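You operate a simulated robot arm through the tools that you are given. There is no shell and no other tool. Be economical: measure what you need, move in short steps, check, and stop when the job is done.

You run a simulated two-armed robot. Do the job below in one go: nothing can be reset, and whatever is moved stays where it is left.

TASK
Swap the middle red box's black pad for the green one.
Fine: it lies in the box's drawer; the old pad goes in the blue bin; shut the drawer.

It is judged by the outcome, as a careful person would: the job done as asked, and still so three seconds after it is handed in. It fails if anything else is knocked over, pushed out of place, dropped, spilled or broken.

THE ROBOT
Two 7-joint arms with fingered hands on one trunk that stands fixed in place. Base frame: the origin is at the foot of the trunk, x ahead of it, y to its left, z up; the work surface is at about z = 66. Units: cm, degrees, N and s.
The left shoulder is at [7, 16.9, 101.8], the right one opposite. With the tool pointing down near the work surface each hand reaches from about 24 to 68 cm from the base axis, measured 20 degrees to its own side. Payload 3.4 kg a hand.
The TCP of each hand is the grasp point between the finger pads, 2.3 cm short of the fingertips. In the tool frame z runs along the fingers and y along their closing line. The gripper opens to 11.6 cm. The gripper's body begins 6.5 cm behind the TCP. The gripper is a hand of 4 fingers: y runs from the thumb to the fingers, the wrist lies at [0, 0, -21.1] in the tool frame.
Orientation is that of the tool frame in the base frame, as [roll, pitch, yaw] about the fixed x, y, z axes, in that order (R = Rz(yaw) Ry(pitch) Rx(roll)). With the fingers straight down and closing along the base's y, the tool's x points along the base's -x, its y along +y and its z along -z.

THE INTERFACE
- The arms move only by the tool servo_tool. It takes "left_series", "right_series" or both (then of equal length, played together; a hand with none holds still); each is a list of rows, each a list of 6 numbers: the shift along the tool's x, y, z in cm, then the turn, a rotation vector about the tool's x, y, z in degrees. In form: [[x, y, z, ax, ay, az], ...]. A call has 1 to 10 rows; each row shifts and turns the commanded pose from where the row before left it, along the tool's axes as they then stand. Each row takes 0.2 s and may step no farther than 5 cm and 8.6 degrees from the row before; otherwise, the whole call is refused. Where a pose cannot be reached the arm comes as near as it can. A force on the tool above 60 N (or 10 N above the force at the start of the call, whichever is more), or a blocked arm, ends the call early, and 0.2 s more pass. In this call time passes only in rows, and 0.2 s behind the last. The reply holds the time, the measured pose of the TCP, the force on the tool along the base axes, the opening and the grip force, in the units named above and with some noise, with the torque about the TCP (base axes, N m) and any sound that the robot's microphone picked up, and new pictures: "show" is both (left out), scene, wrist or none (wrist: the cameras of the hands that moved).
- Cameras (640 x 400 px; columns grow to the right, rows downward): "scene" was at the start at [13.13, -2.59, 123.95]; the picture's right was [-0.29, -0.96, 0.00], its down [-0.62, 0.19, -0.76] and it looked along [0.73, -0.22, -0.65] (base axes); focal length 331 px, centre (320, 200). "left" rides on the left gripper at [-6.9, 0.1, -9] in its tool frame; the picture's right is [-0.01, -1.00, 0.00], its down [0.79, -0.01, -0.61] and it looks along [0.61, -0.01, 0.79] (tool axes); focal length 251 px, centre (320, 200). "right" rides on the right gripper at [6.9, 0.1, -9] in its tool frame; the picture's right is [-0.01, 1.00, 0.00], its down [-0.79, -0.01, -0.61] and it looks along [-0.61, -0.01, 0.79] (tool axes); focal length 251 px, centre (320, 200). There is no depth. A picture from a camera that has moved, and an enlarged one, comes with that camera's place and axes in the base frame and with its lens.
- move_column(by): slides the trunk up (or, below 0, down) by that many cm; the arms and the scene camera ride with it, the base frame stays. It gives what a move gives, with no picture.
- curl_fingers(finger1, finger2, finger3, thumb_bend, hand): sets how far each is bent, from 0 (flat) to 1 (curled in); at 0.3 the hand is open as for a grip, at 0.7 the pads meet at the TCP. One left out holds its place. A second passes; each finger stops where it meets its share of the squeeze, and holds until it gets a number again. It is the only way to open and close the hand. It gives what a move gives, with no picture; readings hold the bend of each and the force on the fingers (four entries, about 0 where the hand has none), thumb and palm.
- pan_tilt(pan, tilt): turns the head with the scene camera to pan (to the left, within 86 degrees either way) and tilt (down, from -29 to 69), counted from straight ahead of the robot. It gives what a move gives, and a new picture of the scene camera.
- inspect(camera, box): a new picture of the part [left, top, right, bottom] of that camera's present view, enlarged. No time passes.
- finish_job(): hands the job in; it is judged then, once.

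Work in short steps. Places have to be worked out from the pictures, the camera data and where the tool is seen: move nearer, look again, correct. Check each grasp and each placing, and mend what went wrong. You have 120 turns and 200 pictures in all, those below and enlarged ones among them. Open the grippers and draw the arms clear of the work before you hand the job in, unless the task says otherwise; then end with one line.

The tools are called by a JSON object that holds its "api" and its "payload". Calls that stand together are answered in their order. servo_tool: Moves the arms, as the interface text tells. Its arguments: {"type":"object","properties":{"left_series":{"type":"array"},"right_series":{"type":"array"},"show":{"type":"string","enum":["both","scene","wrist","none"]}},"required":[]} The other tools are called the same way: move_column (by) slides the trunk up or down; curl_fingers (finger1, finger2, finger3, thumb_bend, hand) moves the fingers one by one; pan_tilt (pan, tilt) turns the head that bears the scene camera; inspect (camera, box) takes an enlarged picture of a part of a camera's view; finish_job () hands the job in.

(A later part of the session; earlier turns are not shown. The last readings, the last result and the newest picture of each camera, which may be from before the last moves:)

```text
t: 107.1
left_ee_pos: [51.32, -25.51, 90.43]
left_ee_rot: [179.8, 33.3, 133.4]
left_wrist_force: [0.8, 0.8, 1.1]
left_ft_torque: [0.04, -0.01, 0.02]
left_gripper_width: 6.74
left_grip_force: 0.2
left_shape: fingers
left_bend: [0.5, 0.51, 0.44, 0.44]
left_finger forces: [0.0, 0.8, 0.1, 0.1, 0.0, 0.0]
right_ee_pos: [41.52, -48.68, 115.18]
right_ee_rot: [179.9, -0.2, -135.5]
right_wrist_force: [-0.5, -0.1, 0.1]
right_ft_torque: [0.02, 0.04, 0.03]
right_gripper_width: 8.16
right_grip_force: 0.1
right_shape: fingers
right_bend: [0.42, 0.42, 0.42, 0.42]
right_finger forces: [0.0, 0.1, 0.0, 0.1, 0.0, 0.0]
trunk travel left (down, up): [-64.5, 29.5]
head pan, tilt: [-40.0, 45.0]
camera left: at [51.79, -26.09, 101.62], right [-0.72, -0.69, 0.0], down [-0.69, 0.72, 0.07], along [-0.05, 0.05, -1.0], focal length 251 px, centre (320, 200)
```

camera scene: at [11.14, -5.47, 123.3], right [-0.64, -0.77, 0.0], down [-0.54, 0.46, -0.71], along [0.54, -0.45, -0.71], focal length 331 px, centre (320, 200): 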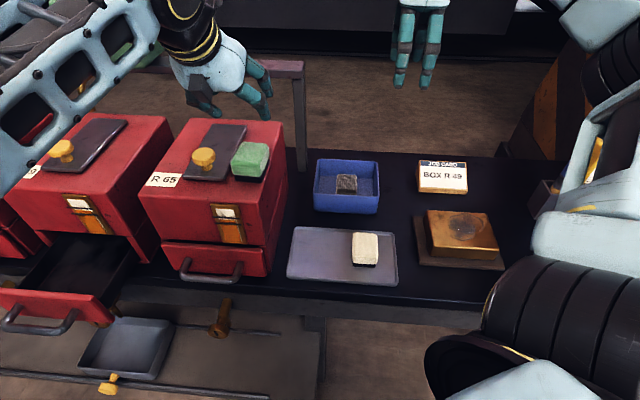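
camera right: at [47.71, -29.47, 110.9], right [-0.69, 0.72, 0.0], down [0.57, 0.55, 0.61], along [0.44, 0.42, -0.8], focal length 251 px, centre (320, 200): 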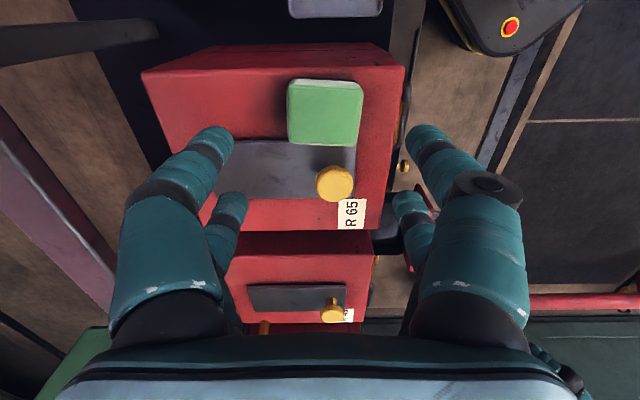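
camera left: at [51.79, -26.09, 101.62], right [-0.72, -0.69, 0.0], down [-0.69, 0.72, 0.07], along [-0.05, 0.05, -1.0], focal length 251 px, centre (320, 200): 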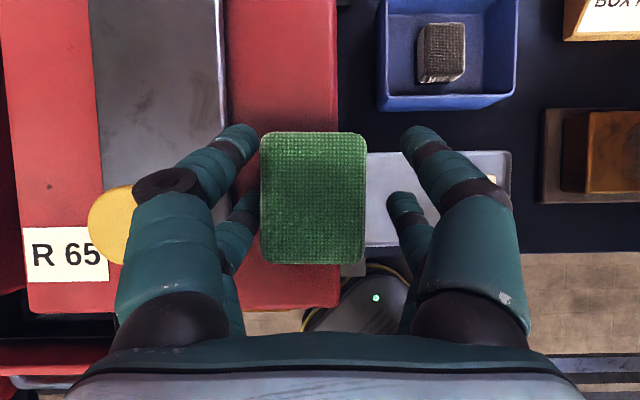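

Finger 2 sits in the gap with no contact force. I close on the pad.

{"api": "servo_tool", "payload": {"left_series": [[0.14, 0, 0.21, 0, 0, 0]], "show": "none"}}

{"api": "curl_fingers", "payload": {"hand": "left", "finger1": 0.65, "finger2": 0.65, "finger3": 0.65, "thumb_bend": 0.65}}

{"api": "servo_tool", "payload": {"left_series": [[-0.27, 0, -0.42, 0, 0, 0], [-0.55, 0, -0.84, 0, 0, 0], [-0.82, 0, -1.26, 0, 0, 0], [-1.64, 0, -2.5, 0, 0, 0]], "show": "both"}}

```text
t: 107.5
left_ee_pos: [51.33, -25.59, 90.31]
left_ee_rot: [179.7, 33.2, 133.4]
left_wrist_force: [0.3, 1.1, 0.1]
left_ft_torque: [0.03, 0.01, -0.02]
left_gripper_width: 6.75
left_grip_force: 0.1
left_shape: fingers
left_bend: [0.5, 0.51, 0.44, 0.44]
left_finger forces: [0.0, 0.6, 0.1, 0.0, 0.0, 0.0]
right_ee_pos: [41.57, -48.67, 115.17]
right_ee_rot: [179.9, -0.1, -135.6]
right_wrist_force: [0.7, -0.4, -0.4]
right_ft_torque: [0.01, 0.04, -0.01]
right_gripper_width: 8.17
right_grip_force: 0.0
right_shape: fingers
right_bend: [0.42, 0.42, 0.42, 0.42]
right_finger forces: [0.0, 0.0, 0.0, 0.1, 0.0, 0.1]
trunk travel left (down, up): [-64.5, 29.5]
head pan, tilt: [-40.0, 45.0]
```

```text
t: 108.5
left_ee_pos: [51.38, -25.57, 90.2]
left_ee_rot: [179.8, 33.2, 133.4]
left_wrist_force: [-0.5, -0.3, 0.6]
left_ft_torque: [-0.02, -0.03, -0.04]
left_gripper_width: 4.56
left_grip_force: 17.4
left_shape: fingers
left_bend: [0.55, 0.55, 0.55, 0.56]
left_finger forces: [8.6, 8.4, 6.6, 0.1, 10.9, 0.0]
right_ee_pos: [41.5, -48.66, 115.08]
right_ee_rot: [179.9, -0.1, -135.6]
right_wrist_force: [0.5, -0.4, -0.6]
right_ft_torque: [-0.02, 0.0, -0.01]
right_gripper_width: 8.17
right_grip_force: 0.1
right_shape: fingers
right_bend: [0.42, 0.42, 0.42, 0.42]
right_finger forces: [0.0, 0.0, 0.0, 0.0, 0.0, 0.0]
trunk travel left (down, up): [-64.5, 29.5]
head pan, tilt: [-40.0, 45.0]
```

```text
t: 109.5
left_ee_pos: [51.17, -25.19, 96.24]
left_ee_rot: [179.8, 33.0, 133.3]
left_wrist_force: [0.2, -0.6, -0.3]
left_ft_torque: [0.0, -0.05, -0.02]
left_gripper_width: 4.56
left_grip_force: 17.2
left_shape: fingers
left_bend: [0.55, 0.55, 0.55, 0.56]
left_finger forces: [8.8, 8.6, 6.4, 0.1, 10.5, 0.1]
right_ee_pos: [41.54, -48.68, 115.08]
right_ee_rot: [180.0, -0.2, -135.7]
right_wrist_force: [0.0, 0.6, 0.1]
right_ft_torque: [-0.03, -0.03, 0.01]
right_gripper_width: 8.16
right_grip_force: 0.1
right_shape: fingers
right_bend: [0.42, 0.42, 0.42, 0.42]
right_finger forces: [0.0, 0.1, 0.0, 0.1, 0.0, 0.0]
trunk travel left (down, up): [-64.5, 29.5]
head pan, tilt: [-40.0, 45.0]
camera scene: at [11.24, -5.36, 135.3], right [-0.64, -0.77, 0.0], down [-0.54, 0.45, -0.71], along [0.54, -0.45, -0.71], focal length 331 px, centre (320, 200)
camera left: at [51.71, -25.79, 107.4], right [-0.72, -0.69, 0.0], down [-0.69, 0.72, 0.07], along [-0.05, 0.05, -1.0], focal length 251 px, centre (320, 200)
```

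scene: 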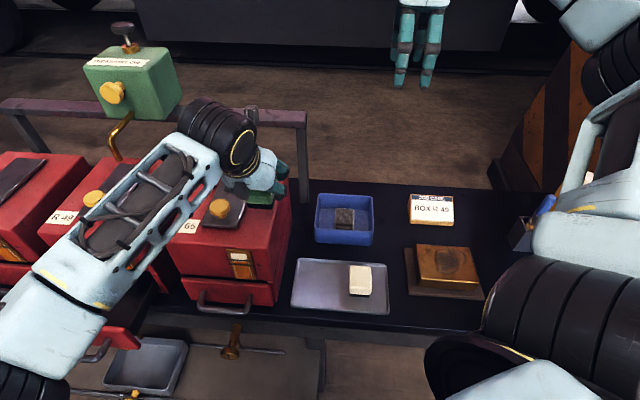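
left: 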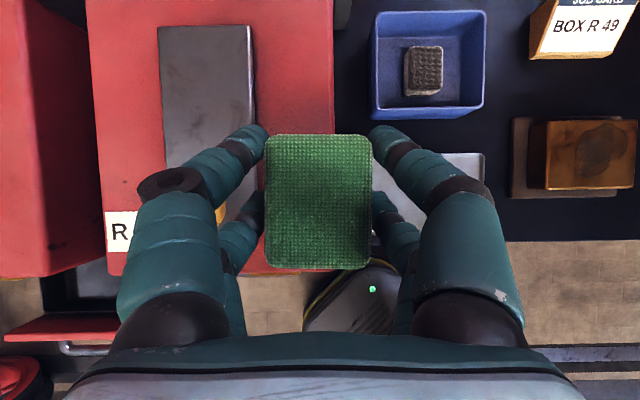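

The green pad is firmly held. I lift and go back left above the boxes toward the drawer.

{"api": "servo_tool", "payload": {"left_series": [[-2.2, 0, -3.3, 0, 0, 0], [1.27, 2.59, -1.12, 0, 0, 0], [1.27, 2.59, -1.12, 0, 0, 0], [1.27, 2.59, -1.12, 0, 0, 0], [1.27, 2.59, -1.12, 0, 0, 0], [1.27, 2.59, -1.12, 0, 0, 0], [1.27, 2.59, -1.12, 0, 0, 0], [1.27, 2.59, -1.12, 0, 0, 0], [1.27, 2.59, -1.12, 0, 0, 0]], "show": "none"}}

{"api": "pan_tilt", "payload": {"pan": 0, "tilt": 50}}

```text
t: 111.5
left_ee_pos: [57.11, -1.51, 102.06]
left_ee_rot: [179.7, 33.2, 133.3]
left_wrist_force: [-0.1, -0.5, -0.6]
left_ft_torque: [-0.03, -0.01, 0.04]
left_gripper_width: 4.57
left_grip_force: 16.7
left_shape: fingers
left_bend: [0.55, 0.55, 0.55, 0.56]
left_finger forces: [8.8, 8.4, 6.5, 0.1, 10.4, 0.0]
right_ee_pos: [41.53, -48.59, 115.13]
right_ee_rot: [179.9, -0.1, -135.5]
right_wrist_force: [-0.4, 0.0, -0.8]
right_ft_torque: [-0.02, -0.02, 0.02]
right_gripper_width: 8.17
right_grip_force: 0.1
right_shape: fingers
right_bend: [0.42, 0.42, 0.42, 0.42]
right_finger forces: [0.1, 0.0, 0.1, 0.1, 0.1, 0.0]
trunk travel left (down, up): [-64.5, 29.5]
head pan, tilt: [-40.0, 45.0]
```

```text
t: 112.6
left_ee_pos: [57.16, -1.63, 102.09]
left_ee_rot: [179.8, 33.3, 133.4]
left_wrist_force: [0.1, -0.4, -1.9]
left_ft_torque: [-0.03, -0.01, 0.02]
left_gripper_width: 4.56
left_grip_force: 16.7
left_shape: fingers
left_bend: [0.55, 0.55, 0.55, 0.56]
left_finger forces: [8.8, 8.4, 6.4, 0.1, 10.6, 0.0]
right_ee_pos: [41.5, -48.77, 115.16]
right_ee_rot: [179.9, 0.0, -135.5]
right_wrist_force: [0.9, -0.1, -0.3]
right_ft_torque: [0.02, 0.03, 0.0]
right_gripper_width: 8.19
right_grip_force: 0.0
right_shape: fingers
right_bend: [0.42, 0.42, 0.42, 0.42]
right_finger forces: [0.0, 0.1, 0.1, 0.0, 0.0, 0.0]
trunk travel left (down, up): [-64.5, 29.5]
head pan, tilt: [0.0, 50.0]
camera scene: at [12.76, -0.13, 134.61], right [0.0, -1.0, 0.0], down [-0.77, 0.0, -0.64], along [0.64, 0.0, -0.77], focal length 331 px, centre (320, 200)
```

scene: 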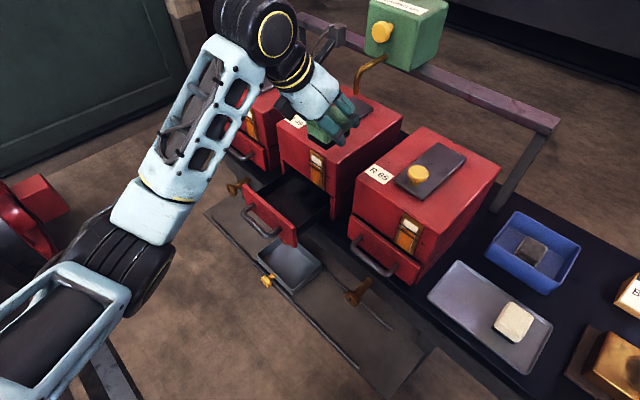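

All in order. I move to above the drawer.

{"api": "servo_tool", "payload": {"left_series": [[1.07, 3.2, 1.39, 0, 0, 0], [1.07, 3.2, 1.39, 0, 0, 0], [1.07, 3.2, 1.39, 0, 0, 0], [1.07, 3.2, 1.39, 0, 0, 0]], "show": "wrist"}}

```text
t: 113.6
left_ee_pos: [66.35, 7.81, 95.29]
left_ee_rot: [179.9, 33.2, 133.4]
left_wrist_force: [0.5, -0.4, -1.6]
left_ft_torque: [-0.01, 0.02, -0.01]
left_gripper_width: 4.58
left_grip_force: 16.8
left_shape: fingers
left_bend: [0.54, 0.55, 0.55, 0.56]
left_finger forces: [8.8, 8.5, 6.5, 0.0, 10.5, 0.0]
right_ee_pos: [41.56, -48.64, 115.11]
right_ee_rot: [179.8, -0.1, -135.7]
right_wrist_force: [0.5, 0.3, 0.4]
right_ft_torque: [0.01, 0.03, -0.01]
right_gripper_width: 8.17
right_grip_force: 0.0
right_shape: fingers
right_bend: [0.42, 0.42, 0.42, 0.42]
right_finger forces: [0.0, 0.0, 0.0, 0.0, 0.1, 0.1]
trunk travel left (down, up): [-64.5, 29.5]
head pan, tilt: [0.0, 50.0]
camera left: at [66.73, 7.24, 106.58], right [-0.72, -0.69, 0.0], down [-0.69, 0.72, 0.07], along [-0.05, 0.05, -1.0], focal length 251 px, centre (320, 200)
```

left: 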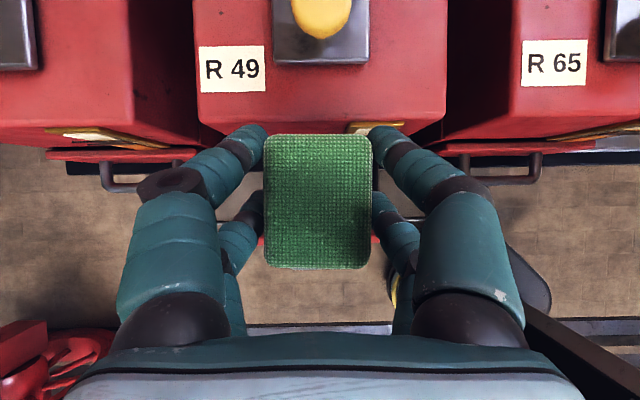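

Aligned with the box (centred). I descend, shifting slightly inward, to just above the drawer.

{"api": "servo_tool", "payload": {"left_series": [[2.02, 0, 3.46, 0, 0, 0], [2.02, 0, 3.46, 0, 0, 0], [2.02, 0, 3.46, 0, 0, 0], [2.02, 0, 3.46, 0, 0, 0]], "show": "both"}}

```text
t: 114.6
left_ee_pos: [67.05, 7.44, 79.45]
left_ee_rot: [179.9, 33.2, 133.2]
left_wrist_force: [0.8, -0.1, -0.7]
left_ft_torque: [-0.01, -0.03, -0.01]
left_gripper_width: 4.55
left_grip_force: 16.8
left_shape: fingers
left_bend: [0.54, 0.55, 0.55, 0.56]
left_finger forces: [8.8, 8.3, 6.5, 0.0, 10.5, 0.1]
right_ee_pos: [41.59, -48.55, 115.14]
right_ee_rot: [179.9, -0.1, -135.7]
right_wrist_force: [-0.1, 0.1, -0.4]
right_ft_torque: [0.02, 0.02, -0.01]
right_gripper_width: 8.19
right_grip_force: 0.1
right_shape: fingers
right_bend: [0.42, 0.42, 0.42, 0.42]
right_finger forces: [0.1, 0.0, 0.0, 0.0, 0.0, 0.0]
trunk travel left (down, up): [-64.5, 29.5]
head pan, tilt: [0.0, 50.0]
camera scene: at [12.83, -0.12, 134.6], right [0.0, -1.0, 0.0], down [-0.77, 0.0, -0.64], along [0.64, 0.0, -0.77], focal length 331 px, centre (320, 200)
camera left: at [67.43, 7.0, 90.7], right [-0.72, -0.69, 0.0], down [-0.69, 0.72, 0.07], along [-0.05, 0.05, -1.0], focal length 251 px, centre (320, 200)
```

scene: 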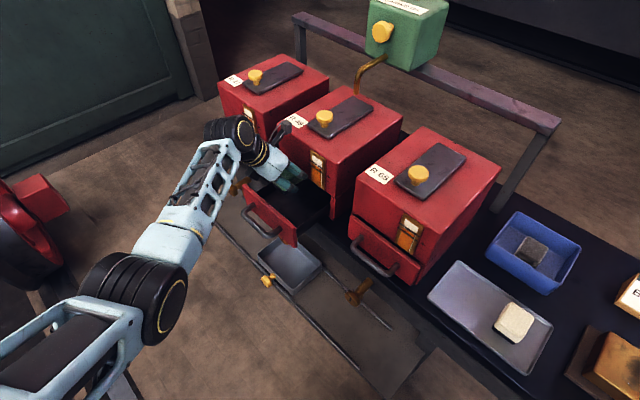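
left: 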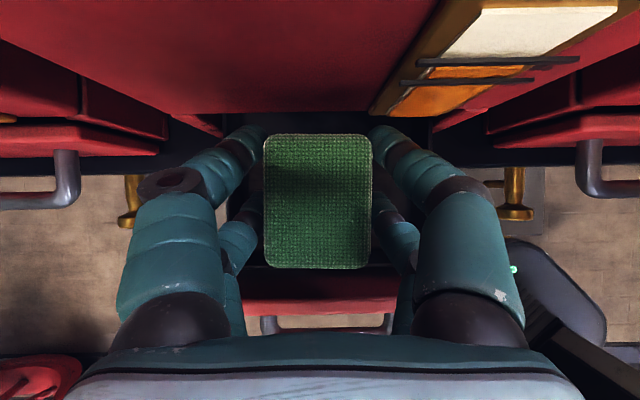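

Clear all round. I descend into the drawer.

{"api": "servo_tool", "payload": {"left_series": [[1.37, 0, 2.09, 0, 0, 0], [1.37, 0, 2.09, 0, 0, 0], [0.66, 0, 1.0, 0, 0, 0], [0.33, 0, 0.5, 0, 0, 0]], "show": "wrist"}}

```text
t: 115.6
left_ee_pos: [66.67, 7.26, 72.46]
left_ee_rot: [179.8, 33.2, 133.4]
left_wrist_force: [-0.2, 0.2, -1.5]
left_ft_torque: [-0.02, 0.01, -0.01]
left_gripper_width: 4.55
left_grip_force: 17.3
left_shape: fingers
left_bend: [0.54, 0.55, 0.55, 0.56]
left_finger forces: [8.7, 8.3, 6.4, 0.0, 10.4, 0.1]
right_ee_pos: [41.55, -48.75, 115.12]
right_ee_rot: [179.9, -0.1, -135.6]
right_wrist_force: [-0.3, -0.8, -0.5]
right_ft_torque: [0.0, -0.03, 0.03]
right_gripper_width: 8.15
right_grip_force: 0.0
right_shape: fingers
right_bend: [0.42, 0.42, 0.42, 0.42]
right_finger forces: [0.1, 0.0, 0.1, 0.0, 0.0, 0.0]
trunk travel left (down, up): [-64.5, 29.5]
head pan, tilt: [0.0, 50.0]
camera left: at [67.19, 6.67, 83.67], right [-0.72, -0.69, 0.0], down [-0.69, 0.72, 0.07], along [-0.05, 0.05, -1.0], focal length 251 px, centre (320, 200)
```

left: 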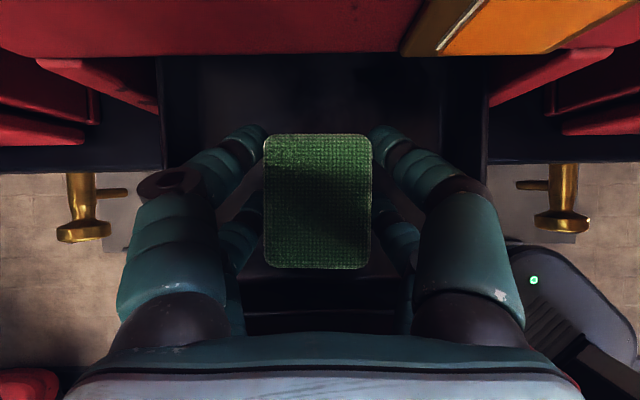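

Still no contact. I lower in 0.25 cm steps.

{"api": "servo_tool", "payload": {"left_series": [[0.137, 0, 0.21, 0, 0, 0], [0.137, 0, 0.21, 0, 0, 0], [0.11, 0, 0.17, 0, 0, 0]], "show": "none"}}

```text
t: 116.4
left_ee_pos: [66.67, 7.19, 71.72]
left_ee_rot: [179.8, 33.2, 133.4]
left_wrist_force: [-0.6, -0.6, -1.4]
left_ft_torque: [0.05, -0.02, 0.0]
left_gripper_width: 4.58
left_grip_force: 17.1
left_shape: fingers
left_bend: [0.54, 0.55, 0.55, 0.56]
left_finger forces: [8.7, 8.1, 6.4, 0.0, 10.4, 0.0]
right_ee_pos: [41.53, -48.76, 115.18]
right_ee_rot: [179.9, -0.2, -135.5]
right_wrist_force: [-0.4, 0.1, -0.1]
right_ft_torque: [-0.01, -0.02, 0.02]
right_gripper_width: 8.18
right_grip_force: 0.1
right_shape: fingers
right_bend: [0.42, 0.42, 0.42, 0.42]
right_finger forces: [0.0, 0.0, 0.0, 0.1, 0.0, 0.0]
trunk travel left (down, up): [-64.5, 29.5]
head pan, tilt: [0.0, 50.0]
```

{"api": "servo_tool", "payload": {"left_series": [[0.11, 0, 0.17, 0, 0, 0], [0.11, 0, 0.17, 0, 0, 0], [0.11, 0, 0.17, 0, 0, 0]], "show": "none"}}

```text
t: 117.2
left_ee_pos: [66.55, 7.05, 71.4]
left_ee_rot: [179.6, 33.5, 133.3]
left_wrist_force: [0.3, 0.2, 14.6]
left_ft_torque: [-0.08, -0.22, 0.04]
left_gripper_width: 4.53
left_grip_force: 19.6
left_shape: fingers
left_bend: [0.55, 0.55, 0.56, 0.56]
left_finger forces: [9.0, 7.7, 11.6, 0.0, 10.6, 0.0]
right_ee_pos: [41.26, -48.66, 115.33]
right_ee_rot: [179.9, -0.1, -135.6]
right_wrist_force: [-0.8, -0.5, 0.5]
right_ft_torque: [0.01, 0.0, 0.0]
right_gripper_width: 8.12
right_grip_force: 0.1
right_shape: fingers
right_bend: [0.42, 0.42, 0.42, 0.42]
right_finger forces: [0.0, 0.1, 0.1, 0.1, 0.1, 0.0]
trunk travel left (down, up): [-64.5, 29.5]
head pan, tilt: [0.0, 50.0]
```

The pad touches the drawer floor (~15 N). I ease up a hair, release, and rise straight out.

{"api": "servo_tool", "payload": {"left_series": [[-0.08, 0, -0.13, 0, 0, 0]], "show": "none"}}

{"api": "curl_fingers", "payload": {"hand": "left", "finger1": 0.45, "finger2": 0.45, "finger3": 0.45, "thumb_bend": 0.45}}

{"api": "servo_tool", "payload": {"left_series": [[-0.55, 0, -0.84, 0, 0, 0], [-1.37, 0, -2.09, 0, 0, 0], [-1.64, 0, -2.5, 0, 0, 0], [-2.19, 0, -3.35, 0, 0, 0]], "show": "wrist"}}

```text
t: 117.6
left_ee_pos: [66.51, 7.05, 71.39]
left_ee_rot: [179.7, 33.3, 133.3]
left_wrist_force: [1.9, -0.1, 11.4]
left_ft_torque: [-0.04, -0.27, 0.03]
left_gripper_width: 4.54
left_grip_force: 18.5
left_shape: fingers
left_bend: [0.55, 0.55, 0.57, 0.56]
left_finger forces: [8.9, 7.7, 8.8, 0.0, 10.7, 0.0]
right_ee_pos: [41.33, -48.67, 115.13]
right_ee_rot: [180.0, 0.0, -135.6]
right_wrist_force: [-0.4, 0.2, -1.5]
right_ft_torque: [0.02, 0.02, 0.0]
right_gripper_width: 8.15
right_grip_force: 0.0
right_shape: fingers
right_bend: [0.42, 0.42, 0.42, 0.42]
right_finger forces: [0.1, 0.0, 0.0, 0.0, 0.1, 0.0]
trunk travel left (down, up): [-64.5, 29.5]
head pan, tilt: [0.0, 50.0]
```

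```text
t: 118.6
left_ee_pos: [66.54, 7.02, 71.49]
left_ee_rot: [179.7, 33.3, 133.4]
left_wrist_force: [3.4, 2.8, 15.4]
left_ft_torque: [-0.23, 0.26, -0.02]
left_gripper_width: 7.24
left_grip_force: 7.1
left_shape: fingers
left_bend: [0.45, 0.45, 0.53, 0.45]
left_finger forces: [0.0, 0.1, 14.5, 0.0, 0.0, 0.1]
right_ee_pos: [41.31, -48.67, 115.28]
right_ee_rot: [-180.0, 0.0, -135.6]
right_wrist_force: [-0.1, 0.3, -0.3]
right_ft_torque: [-0.04, 0.02, 0.01]
right_gripper_width: 8.17
right_grip_force: 0.0
right_shape: fingers
right_bend: [0.42, 0.42, 0.42, 0.42]
right_finger forces: [0.0, 0.0, 0.0, 0.1, 0.1, 0.0]
trunk travel left (down, up): [-64.5, 29.5]
head pan, tilt: [0.0, 50.0]
```

```text
t: 119.6
left_ee_pos: [66.64, 7.0, 81.97]
left_ee_rot: [179.8, 33.2, 133.4]
left_wrist_force: [1.2, -0.6, -0.3]
left_ft_torque: [0.0, -0.01, 0.01]
left_gripper_width: 7.25
left_grip_force: 0.0
left_shape: fingers
left_bend: [0.45, 0.45, 0.45, 0.45]
left_finger forces: [0.0, 0.1, 0.1, 0.0, 0.0, 0.0]
right_ee_pos: [41.45, -48.63, 115.11]
right_ee_rot: [-180.0, -0.1, -135.6]
right_wrist_force: [-0.7, 0.2, 0.5]
right_ft_torque: [-0.04, -0.04, 0.02]
right_gripper_width: 8.15
right_grip_force: 0.1
right_shape: fingers
right_bend: [0.42, 0.42, 0.42, 0.42]
right_finger forces: [0.1, 0.1, 0.0, 0.1, 0.1, 0.0]
trunk travel left (down, up): [-64.5, 29.5]
head pan, tilt: [0.0, 50.0]
camera left: at [67.25, 6.53, 93.15], right [-0.72, -0.69, 0.0], down [-0.69, 0.72, 0.07], along [-0.05, 0.05, -1.0], focal length 251 px, centre (320, 200)
```

left: 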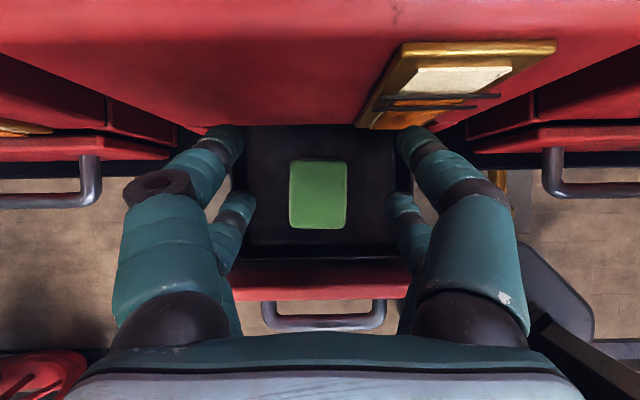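

The green pad lies flat in the middle of the drawer. To shut it I withdraw outward, close the fingers, and lean the hand so that the fingertips can push the drawer front.

{"api": "servo_tool", "payload": {"left_series": [[2.5, 0, -2.53, 0, 0, 0], [2.5, 0, -2.53, 0, 0, 0], [2.5, 0, -2.53, 0, 0, 0], [2.5, 0, -2.53, 0, 0, 0], [0, 0, 0, 0, -5.4, 0], [0, 0, 0, 0, -5.4, 0], [0, 0, 0, 0, -5.4, 0], [0, 0, 0, 0, -5.4, 0], [0, 0, 0, 0, -5.4, 0]], "show": "none"}}

{"api": "curl_fingers", "payload": {"hand": "left", "finger1": 0.66, "finger2": 0.66, "finger3": 0.66, "thumb_bend": 0.66}}

{"api": "inspect", "payload": {"camera": "scene", "box": [120, 60, 440, 290]}}

```text
t: 121.6
left_ee_pos: [57.04, 17.15, 84.79]
left_ee_rot: [179.7, 60.3, 133.1]
left_wrist_force: [0.3, 0.8, -0.5]
left_ft_torque: [-0.01, -0.01, -0.03]
left_gripper_width: 7.29
left_grip_force: 0.0
left_shape: fingers
left_bend: [0.45, 0.45, 0.45, 0.45]
left_finger forces: [0.1, 0.0, 0.0, 0.1, 0.0, 0.0]
right_ee_pos: [41.43, -48.67, 115.11]
right_ee_rot: [-180.0, -0.1, -135.6]
right_wrist_force: [-0.2, 0.2, -0.2]
right_ft_torque: [-0.02, -0.03, -0.01]
right_gripper_width: 8.15
right_grip_force: 0.0
right_shape: fingers
right_bend: [0.42, 0.42, 0.42, 0.42]
right_finger forces: [0.0, 0.1, 0.0, 0.0, 0.1, 0.0]
trunk travel left (down, up): [-64.5, 29.5]
head pan, tilt: [0.0, 50.0]
```

```text
t: 122.6
left_ee_pos: [57.05, 17.23, 84.8]
left_ee_rot: [179.7, 60.2, 133.1]
left_wrist_force: [-0.8, 1.2, 0.1]
left_ft_torque: [0.04, -0.02, -0.03]
left_gripper_width: 1.26
left_grip_force: 0.1
left_shape: fingers
left_bend: [0.66, 0.66, 0.66, 0.66]
left_finger forces: [0.0, 0.0, 0.0, 0.0, 0.1, 0.0]
right_ee_pos: [41.56, -48.59, 115.1]
right_ee_rot: [179.8, 0.0, -135.6]
right_wrist_force: [-0.5, -0.5, 0.5]
right_ft_torque: [-0.01, 0.02, 0.01]
right_gripper_width: 8.13
right_grip_force: 0.1
right_shape: fingers
right_bend: [0.42, 0.42, 0.42, 0.42]
right_finger forces: [0.0, 0.1, 0.0, 0.1, 0.0, 0.0]
trunk travel left (down, up): [-64.5, 29.5]
head pan, tilt: [0.0, 50.0]
```

```text
1.74 times, centred on (280, 175) of scene
camera zoom: at [12.73, -0.12, 134.61], right [0.0, -1.0, 0.0], down [-0.77, 0.0, -0.64], along [0.64, 0.0, -0.77], focal length 576 px, centre (390, 244)
```

zoom: 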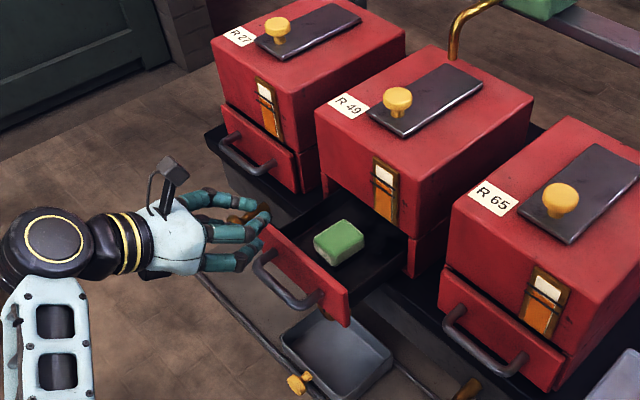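

The hand is lined up with the drawer front. I lower so the fingertips face the panel just above the handle bar.

{"api": "servo_tool", "payload": {"left_series": [[3.0, 0, 1.73, 0, 0, 0], [3.0, 0, 1.73, 0, 0, 0], [2.4, 0, 1.4, 0, 0, 0]], "show": "wrist"}}

{"api": "inspect", "payload": {"camera": "scene", "box": [180, 120, 380, 260]}}

```text
t: 123.4
left_ee_pos: [57.2, 17.08, 74.72]
left_ee_rot: [179.7, 60.2, 133.2]
left_wrist_force: [-0.3, 0.7, 0.8]
left_ft_torque: [0.0, 0.01, 0.03]
left_gripper_width: 1.24
left_grip_force: 0.4
left_shape: fingers
left_bend: [0.66, 0.66, 0.66, 0.66]
left_finger forces: [0.0, 0.3, 0.0, 0.0, 0.0, 0.0]
right_ee_pos: [41.63, -48.63, 115.1]
right_ee_rot: [179.9, -0.1, -135.6]
right_wrist_force: [-0.1, 0.5, -0.5]
right_ft_torque: [0.0, -0.01, -0.01]
right_gripper_width: 8.14
right_grip_force: 0.1
right_shape: fingers
right_bend: [0.42, 0.42, 0.42, 0.42]
right_finger forces: [0.0, 0.0, 0.1, 0.0, 0.0, 0.0]
trunk travel left (down, up): [-64.5, 29.5]
head pan, tilt: [0.0, 50.0]
camera left: at [54.2, 20.3, 85.15], right [-0.72, -0.69, 0.01], down [-0.64, 0.66, -0.39], along [0.27, -0.28, -0.92], focal length 251 px, centre (320, 200)
```

left: 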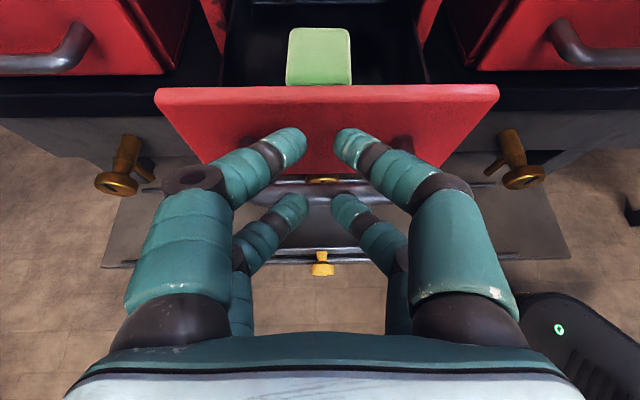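

```text
2.86 times, centred on (280, 190) of scene
camera zoom: at [12.75, -0.11, 134.61], right [0.0, -1.0, 0.0], down [-0.77, 0.0, -0.64], along [0.64, 0.0, -0.77], focal length 946 px, centre (434, 229)
```

zoom: 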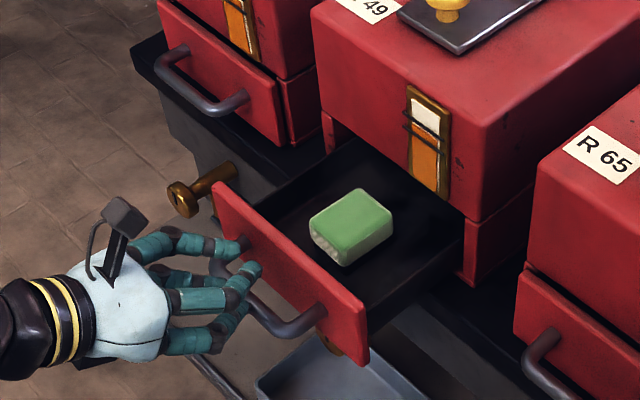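

Upper fingertips face the panel above the bar. I push inward slowly and watch force.

{"api": "servo_tool", "payload": {"left_series": [[-0.5, 0, 0.87, 0, 0, 0], [-0.5, 0, 0.87, 0, 0, 0], [-0.5, 0, 0.87, 0, 0, 0], [-0.5, 0, 0.87, 0, 0, 0], [-0.5, 0, 0.87, 0, 0, 0]], "show": "wrist"}}

{"api": "inspect", "payload": {"camera": "scene", "box": [180, 120, 380, 260]}}

```text
t: 124.6
left_ee_pos: [60.43, 13.56, 75.11]
left_ee_rot: [179.6, 60.2, 133.1]
left_wrist_force: [-1.0, 1.2, 2.2]
left_ft_torque: [0.06, -0.01, 0.02]
left_gripper_width: 1.25
left_grip_force: 1.3
left_shape: fingers
left_bend: [0.66, 0.67, 0.66, 0.66]
left_finger forces: [0.0, 2.7, 0.1, 0.1, 0.1, 0.1]
right_ee_pos: [41.59, -48.61, 115.18]
right_ee_rot: [180.0, -0.1, -135.5]
right_wrist_force: [0.4, 0.6, 0.0]
right_ft_torque: [-0.01, 0.04, -0.03]
right_gripper_width: 8.11
right_grip_force: 0.1
right_shape: fingers
right_bend: [0.42, 0.42, 0.42, 0.42]
right_finger forces: [0.1, 0.0, 0.0, 0.1, 0.0, 0.0]
trunk travel left (down, up): [-64.5, 29.5]
head pan, tilt: [0.0, 50.0]
camera left: at [57.41, 16.78, 85.4], right [-0.72, -0.69, 0.0], down [-0.64, 0.66, -0.39], along [0.27, -0.28, -0.92], focal length 251 px, centre (320, 200)
```

left: 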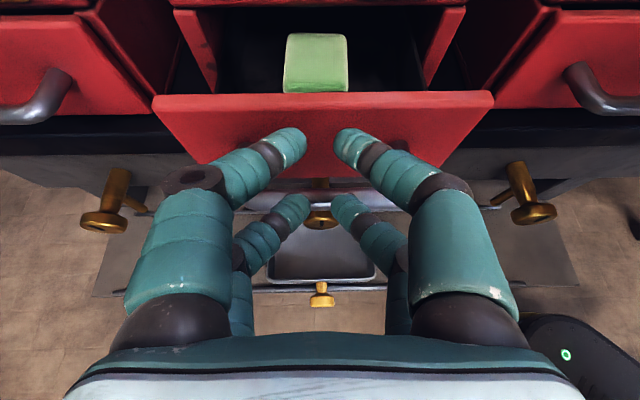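

```text
2.86 times, centred on (280, 190) of scene
camera zoom: at [12.68, -0.12, 134.62], right [0.0, -1.0, 0.0], down [-0.77, 0.0, -0.64], along [0.64, 0.0, -0.77], focal length 946 px, centre (434, 229)
```

zoom: 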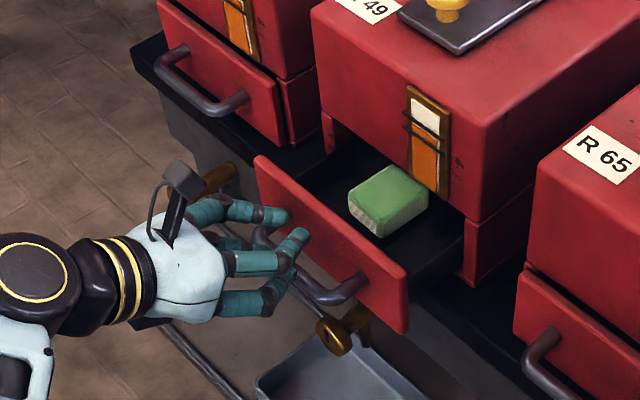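

The drawer slides in with ~3 N. I continue.

{"api": "servo_tool", "payload": {"left_series": [[-0.5, 0.03, 0.87, 0, 0, 0], [-0.5, 0.03, 0.87, 0, 0, 0], [-0.5, 0.03, 0.87, 0, 0, 0], [-0.5, 0.03, 0.87, 0, 0, 0], [-0.5, 0.03, 0.87, 0, 0, 0], [-0.4, 0.02, 0.7, 0, 0, 0]], "show": "none"}}

{"api": "inspect", "payload": {"camera": "scene", "box": [180, 120, 380, 260]}}

```text
t: 126.0
left_ee_pos: [64.68, 9.24, 75.09]
left_ee_rot: [179.5, 60.2, 133.0]
left_wrist_force: [-2.7, 1.9, 2.8]
left_ft_torque: [0.0, 0.07, -0.04]
left_gripper_width: 1.26
left_grip_force: 1.9
left_shape: fingers
left_bend: [0.66, 0.67, 0.66, 0.66]
left_finger forces: [0.0, 2.4, 1.2, 0.1, 0.0, 0.1]
right_ee_pos: [41.46, -48.66, 115.1]
right_ee_rot: [180.0, 0.1, -135.6]
right_wrist_force: [0.2, -0.1, -0.2]
right_ft_torque: [-0.01, -0.01, 0.0]
right_gripper_width: 8.15
right_grip_force: 0.1
right_shape: fingers
right_bend: [0.42, 0.42, 0.42, 0.42]
right_finger forces: [0.0, 0.0, 0.0, 0.1, 0.1, 0.0]
trunk travel left (down, up): [-64.5, 29.5]
head pan, tilt: [0.0, 50.0]
```

```text
2.86 times, centred on (280, 190) of scene
camera zoom: at [12.65, -0.14, 134.62], right [0.0, -1.0, 0.0], down [-0.77, 0.0, -0.64], along [0.64, 0.0, -0.77], focal length 946 px, centre (434, 229)
```

zoom: 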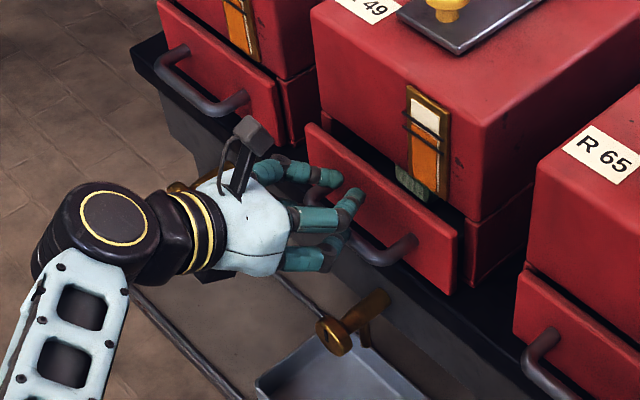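

Nearly shut. I push the last few centimetres in smaller steps until it stops.

{"api": "servo_tool", "payload": {"left_series": [[-0.3, 0.02, 0.52, 0, 0, 0], [-0.3, 0.02, 0.52, 0, 0, 0], [-0.3, 0.02, 0.52, 0, 0, 0], [-0.25, 0.01, 0.43, 0, 0, 0], [-0.25, 0.01, 0.43, 0, 0, 0]], "show": "none"}}

{"api": "inspect", "payload": {"camera": "scene", "box": [180, 120, 380, 260]}}

```text
t: 127.2
left_ee_pos: [66.66, 7.44, 75.06]
left_ee_rot: [179.7, 60.1, 133.3]
left_wrist_force: [-0.1, 0.4, 0.2]
left_ft_torque: [0.04, 0.03, -0.01]
left_gripper_width: 1.22
left_grip_force: 0.0
left_shape: fingers
left_bend: [0.66, 0.66, 0.66, 0.66]
left_finger forces: [0.0, 0.1, 0.3, 0.0, 0.1, 0.1]
right_ee_pos: [41.57, -48.68, 115.14]
right_ee_rot: [179.9, -0.1, -135.6]
right_wrist_force: [0.4, -0.1, 0.3]
right_ft_torque: [0.0, 0.0, -0.01]
right_gripper_width: 8.18
right_grip_force: 0.0
right_shape: fingers
right_bend: [0.42, 0.42, 0.42, 0.42]
right_finger forces: [0.0, 0.1, 0.0, 0.0, 0.0, 0.0]
trunk travel left (down, up): [-64.5, 29.5]
head pan, tilt: [0.0, 50.0]
```

```text
2.86 times, centred on (280, 190) of scene
camera zoom: at [12.73, -0.12, 134.6], right [0.0, -1.0, 0.0], down [-0.77, 0.0, -0.64], along [0.64, 0.0, -0.77], focal length 946 px, centre (434, 229)
```

zoom: 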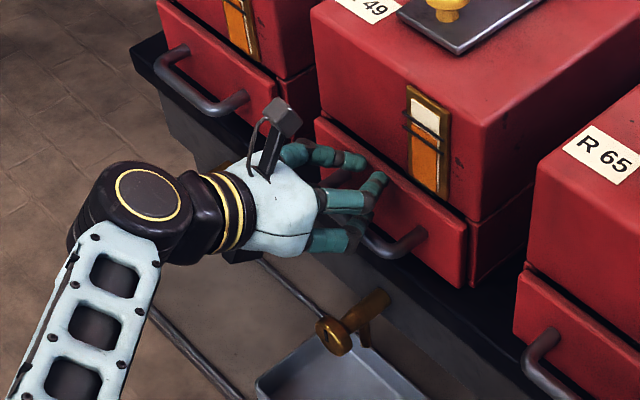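

It appears shut (it may have pulled itself in). I press a bit further to confirm the stop.

{"api": "servo_tool", "payload": {"left_series": [[-0.25, 0, 0.43, 0, 0, 0], [-0.25, 0, 0.43, 0, 0, 0], [-0.25, 0, 0.43, 0, 0, 0]], "show": "wrist"}}

```text
t: 128.0
left_ee_pos: [67.86, 6.21, 75.11]
left_ee_rot: [179.7, 60.2, 133.2]
left_wrist_force: [-10.3, 8.4, 7.5]
left_ft_torque: [-0.33, -0.25, -0.08]
left_gripper_width: 1.02
left_grip_force: 9.3
left_shape: fingers
left_bend: [0.68, 0.66, 0.66, 0.66]
left_finger forces: [6.5, 0.1, 0.0, 0.1, 12.4, 0.1]
right_ee_pos: [41.47, -48.88, 115.17]
right_ee_rot: [180.0, 0.0, -135.7]
right_wrist_force: [0.8, -0.9, -0.2]
right_ft_torque: [0.06, 0.03, -0.01]
right_gripper_width: 8.14
right_grip_force: 0.1
right_shape: fingers
right_bend: [0.42, 0.42, 0.42, 0.42]
right_finger forces: [0.1, 0.0, 0.0, 0.0, 0.1, 0.0]
trunk travel left (down, up): [-64.5, 29.5]
head pan, tilt: [0.0, 50.0]
camera left: at [64.69, 9.4, 85.52], right [-0.72, -0.69, 0.0], down [-0.64, 0.66, -0.39], along [0.27, -0.28, -0.92], focal length 251 px, centre (320, 200)
```

left: 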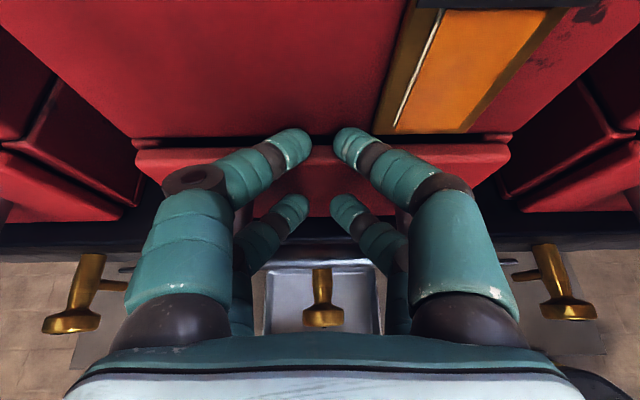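

It meets a firm stop. I back off and check that the drawer is flush like its neighbours.

{"api": "servo_tool", "payload": {"left_series": [[0.5, 0, -0.87, 0, 0, 0], [1.5, 0, -2.6, 0, 0, 0], [2, 0, -3.46, 0, 0, 0], [2, 0, -3.46, 0, 0, 0], [-1.0, 2, -3.5, 0, 0, 0], [-1.0, 2, -3.5, 0, 0, 0]], "show": "scene"}}

{"api": "inspect", "payload": {"camera": "scene", "box": [200, 60, 440, 260]}}

```text
t: 129.4
left_ee_pos: [58.69, 21.53, 80.28]
left_ee_rot: [179.8, 60.2, 133.2]
left_wrist_force: [0.0, 0.3, -0.5]
left_ft_torque: [0.0, 0.02, -0.03]
left_gripper_width: 1.2
left_grip_force: 0.0
left_shape: fingers
left_bend: [0.66, 0.66, 0.66, 0.66]
left_finger forces: [0.0, 0.0, 0.0, 0.0, 0.0, 0.1]
right_ee_pos: [41.41, -48.5, 115.06]
right_ee_rot: [-179.9, -0.1, -135.6]
right_wrist_force: [0.5, 0.3, 0.4]
right_ft_torque: [0.03, 0.01, -0.02]
right_gripper_width: 8.17
right_grip_force: 0.1
right_shape: fingers
right_bend: [0.42, 0.42, 0.42, 0.42]
right_finger forces: [0.0, 0.0, 0.0, 0.0, 0.0, 0.1]
trunk travel left (down, up): [-64.5, 29.5]
head pan, tilt: [0.0, 50.0]
camera scene: at [12.69, -0.04, 134.61], right [0.0, -1.0, 0.0], down [-0.77, 0.0, -0.64], along [0.64, 0.0, -0.77], focal length 331 px, centre (320, 200)
```

scene: 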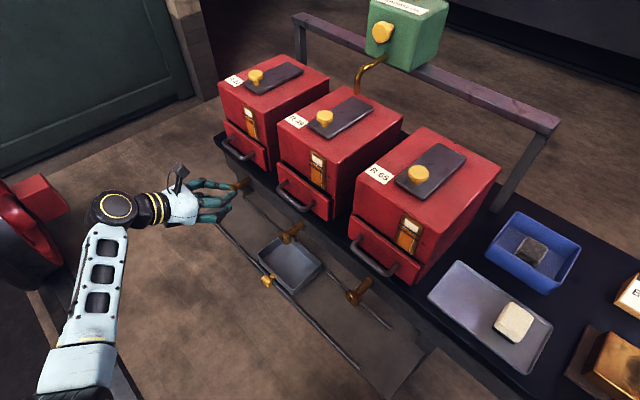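

```text
2.00 times, centred on (320, 160) of scene
camera zoom: at [12.69, -0.04, 134.61], right [0.0, -1.0, 0.0], down [-0.77, 0.0, -0.64], along [0.64, 0.0, -0.77], focal length 662 px, centre (320, 280)
```

zoom: 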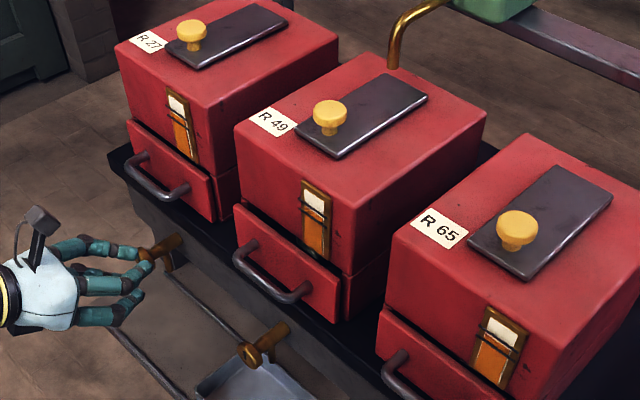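

The middle drawer may still stand out slightly. I enlarge to compare.

{"api": "inspect", "payload": {"camera": "scene", "box": [265, 150, 355, 230]}}

{"api": "inspect", "payload": {"camera": "scene", "box": [340, 190, 460, 290]}}

```text
5.00 times, centred on (310, 190) of scene
camera zoom: at [12.69, -0.04, 134.61], right [0.0, -1.0, 0.0], down [-0.77, 0.0, -0.64], along [0.64, 0.0, -0.77], focal length 1655 px, centre (370, 250)
```

zoom: 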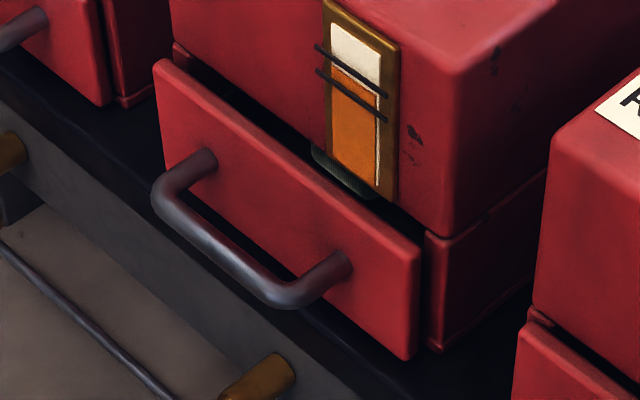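

```text
4.00 times, centred on (400, 240) of scene
camera zoom: at [12.69, -0.04, 134.61], right [0.0, -1.0, 0.0], down [-0.77, 0.0, -0.64], along [0.64, 0.0, -0.77], focal length 1324 px, centre (0, 40)
```

zoom: 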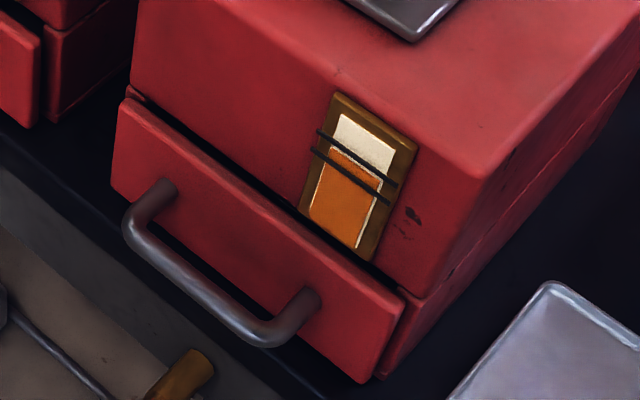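

The drawer still stands out about 1 cm: my upper fingertips had met the box front while the lower ones slid over the bar. I come back slightly lower so the lower fingertips push squarely on the bar.

{"api": "servo_tool", "payload": {"left_series": [[2.9, -2.2, 1.67, 0, 0, 0], [2.9, -2.2, 1.67, 0, 0, 0], [-1.19, 0, 2.06, 0, 0, 0], [-1.19, 0, 2.06, 0, 0, 0], [-1.0, 0, 1.73, 0, 0, 0]], "show": "wrist"}}

{"api": "inspect", "payload": {"camera": "scene", "box": [220, 140, 350, 240]}}

```text
t: 130.6
left_ee_pos: [60.45, 13.42, 73.4]
left_ee_rot: [179.6, 60.3, 133.1]
left_wrist_force: [0.3, 0.1, -0.2]
left_ft_torque: [0.01, 0.01, 0.0]
left_gripper_width: 1.19
left_grip_force: 0.0
left_shape: fingers
left_bend: [0.66, 0.66, 0.66, 0.66]
left_finger forces: [0.1, 0.1, 0.1, 0.1, 0.1, 0.0]
right_ee_pos: [41.56, -48.66, 115.02]
right_ee_rot: [179.8, -0.1, -135.6]
right_wrist_force: [0.1, 0.0, 0.8]
right_ft_torque: [0.0, 0.01, 0.01]
right_gripper_width: 8.15
right_grip_force: 0.1
right_shape: fingers
right_bend: [0.42, 0.42, 0.42, 0.42]
right_finger forces: [0.0, 0.1, 0.0, 0.0, 0.0, 0.0]
trunk travel left (down, up): [-64.5, 29.5]
head pan, tilt: [0.0, 50.0]
camera left: at [57.4, 16.7, 83.85], right [-0.72, -0.69, 0.0], down [-0.64, 0.67, -0.39], along [0.26, -0.28, -0.92], focal length 251 px, centre (320, 200)
```

left: 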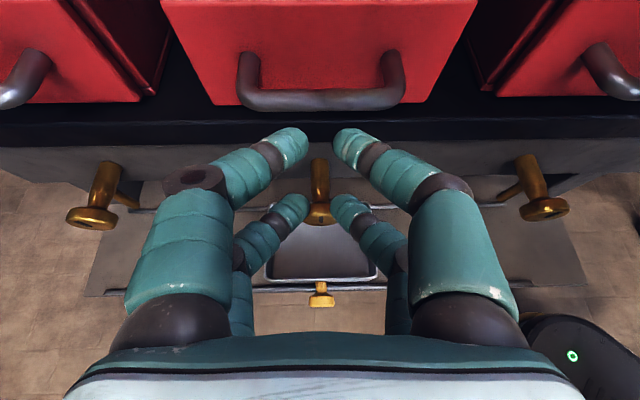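

```text
4.00 times, centred on (285, 190) of scene
camera zoom: at [12.78, -0.16, 134.6], right [0.0, -1.0, 0.0], down [-0.77, 0.0, -0.64], along [0.64, 0.0, -0.77], focal length 1324 px, centre (460, 240)
```

zoom: 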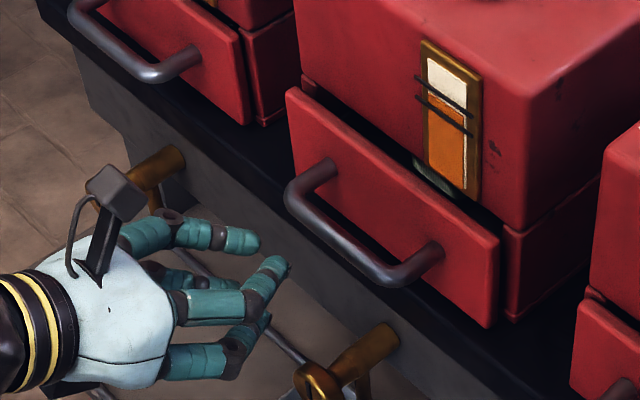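

I lower 1 cm more so that the bar sits in the groove between upper and lower fingertips, then push.

{"api": "servo_tool", "payload": {"left_series": [[0.91, 0, 0.52, 0, 0, 0], [-0.6, 0, 1.04, 0, 0, 0], [-0.6, 0, 1.04, 0, 0, 0], [-0.6, 0, 1.04, 0, 0, 0], [-0.4, 0, 0.7, 0, 0, 0], [-0.3, 0, 0.52, 0, 0, 0], [-0.25, 0, 0.43, 0, 0, 0]], "show": "none"}}

{"api": "inspect", "payload": {"camera": "scene", "box": [220, 140, 350, 240]}}

```text
t: 132.2
left_ee_pos: [64.23, 9.5, 72.45]
left_ee_rot: [179.6, 60.1, 133.2]
left_wrist_force: [0.5, -0.6, 0.2]
left_ft_torque: [-0.02, 0.01, 0.0]
left_gripper_width: 1.16
left_grip_force: 0.1
left_shape: fingers
left_bend: [0.66, 0.66, 0.66, 0.66]
left_finger forces: [0.0, 0.0, 0.0, 0.1, 0.0, 0.0]
right_ee_pos: [41.54, -48.66, 115.12]
right_ee_rot: [179.9, -0.1, -135.5]
right_wrist_force: [-0.1, -0.2, -0.1]
right_ft_torque: [-0.02, 0.0, 0.01]
right_gripper_width: 8.17
right_grip_force: 0.0
right_shape: fingers
right_bend: [0.42, 0.42, 0.42, 0.42]
right_finger forces: [0.0, 0.1, 0.0, 0.1, 0.1, 0.0]
trunk travel left (down, up): [-64.5, 29.5]
head pan, tilt: [0.0, 50.0]
```

```text
4.00 times, centred on (285, 190) of scene
camera zoom: at [12.75, -0.14, 134.61], right [0.0, -1.0, 0.0], down [-0.77, 0.0, -0.64], along [0.64, 0.0, -0.77], focal length 1324 px, centre (460, 240)
```

zoom: 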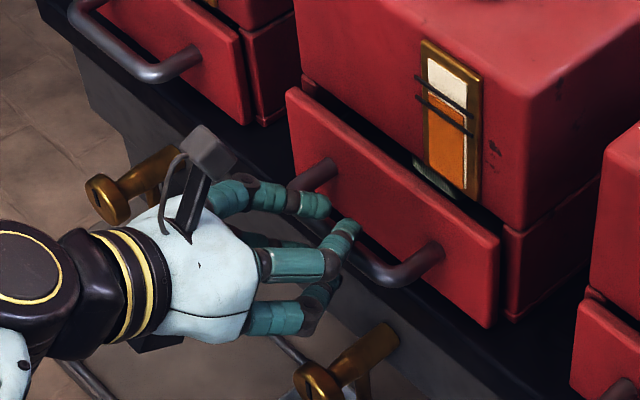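

Fingers are at the bar without contact yet. I push on in half-centimetre steps.

{"api": "servo_tool", "payload": {"left_series": [[-0.25, 0, 0.43, 0, 0, 0], [-0.25, 0, 0.43, 0, 0, 0], [-0.25, 0, 0.43, 0, 0, 0], [-0.25, 0, 0.43, 0, 0, 0]], "show": "none"}}

{"api": "inspect", "payload": {"camera": "scene", "box": [220, 140, 350, 240]}}

```text
t: 133.2
left_ee_pos: [65.51, 8.25, 72.56]
left_ee_rot: [179.6, 60.2, 133.3]
left_wrist_force: [-1.6, 2.4, -1.5]
left_ft_torque: [0.02, 0.0, 0.03]
left_gripper_width: 1.15
left_grip_force: 1.1
left_shape: fingers
left_bend: [0.66, 0.66, 0.66, 0.66]
left_finger forces: [0.0, 1.7, 0.6, 0.0, 0.0, 0.1]
right_ee_pos: [41.59, -48.64, 115.04]
right_ee_rot: [179.9, -0.1, -135.5]
right_wrist_force: [0.1, 0.6, 0.6]
right_ft_torque: [-0.02, 0.02, -0.02]
right_gripper_width: 8.14
right_grip_force: 0.0
right_shape: fingers
right_bend: [0.42, 0.42, 0.42, 0.42]
right_finger forces: [0.1, 0.0, 0.0, 0.0, 0.0, 0.0]
trunk travel left (down, up): [-64.5, 29.5]
head pan, tilt: [0.0, 50.0]
```

```text
4.00 times, centred on (285, 190) of scene
camera zoom: at [12.76, -0.08, 134.6], right [0.0, -1.0, 0.0], down [-0.77, 0.0, -0.64], along [0.64, 0.0, -0.77], focal length 1324 px, centre (460, 240)
```

zoom: 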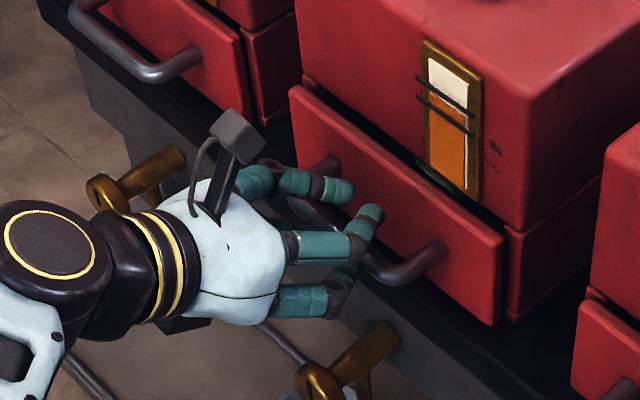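

It is moving in under light load. I continue until it stops firmly.

{"api": "servo_tool", "payload": {"left_series": [[-0.25, 0, 0.43, 0, 0, 0], [-0.25, 0, 0.43, 0, 0, 0], [-0.25, 0, 0.43, 0, 0, 0]], "show": "none"}}

{"api": "inspect", "payload": {"camera": "scene", "box": [220, 140, 350, 240]}}

```text
t: 134.0
left_ee_pos: [66.26, 7.43, 72.12]
left_ee_rot: [180.0, 60.1, 133.6]
left_wrist_force: [-25.9, 28.9, -13.3]
left_ft_torque: [0.27, 0.42, 0.49]
left_gripper_width: 1.18
left_grip_force: 19.0
left_shape: fingers
left_bend: [0.66, 0.71, 0.66, 0.66]
left_finger forces: [0.1, 31.3, 6.7, 0.0, 0.0, 0.0]
right_ee_pos: [41.28, -48.09, 115.43]
right_ee_rot: [-179.8, -0.1, -135.6]
right_wrist_force: [-0.7, 0.3, 0.4]
right_ft_torque: [0.0, -0.02, 0.01]
right_gripper_width: 8.17
right_grip_force: 0.1
right_shape: fingers
right_bend: [0.42, 0.42, 0.42, 0.42]
right_finger forces: [0.1, 0.0, 0.0, 0.1, 0.0, 0.0]
trunk travel left (down, up): [-64.5, 29.5]
head pan, tilt: [0.0, 50.0]
```

```text
4.00 times, centred on (285, 190) of scene
camera zoom: at [12.44, 0.57, 134.61], right [0.0, -1.0, 0.0], down [-0.76, -0.01, -0.64], along [0.64, 0.0, -0.76], focal length 1324 px, centre (460, 240)
```

zoom: 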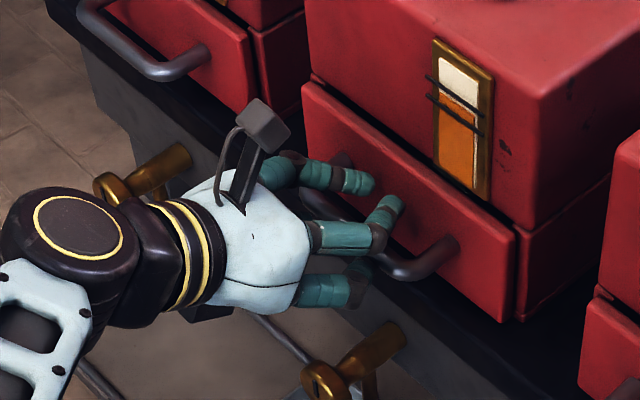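

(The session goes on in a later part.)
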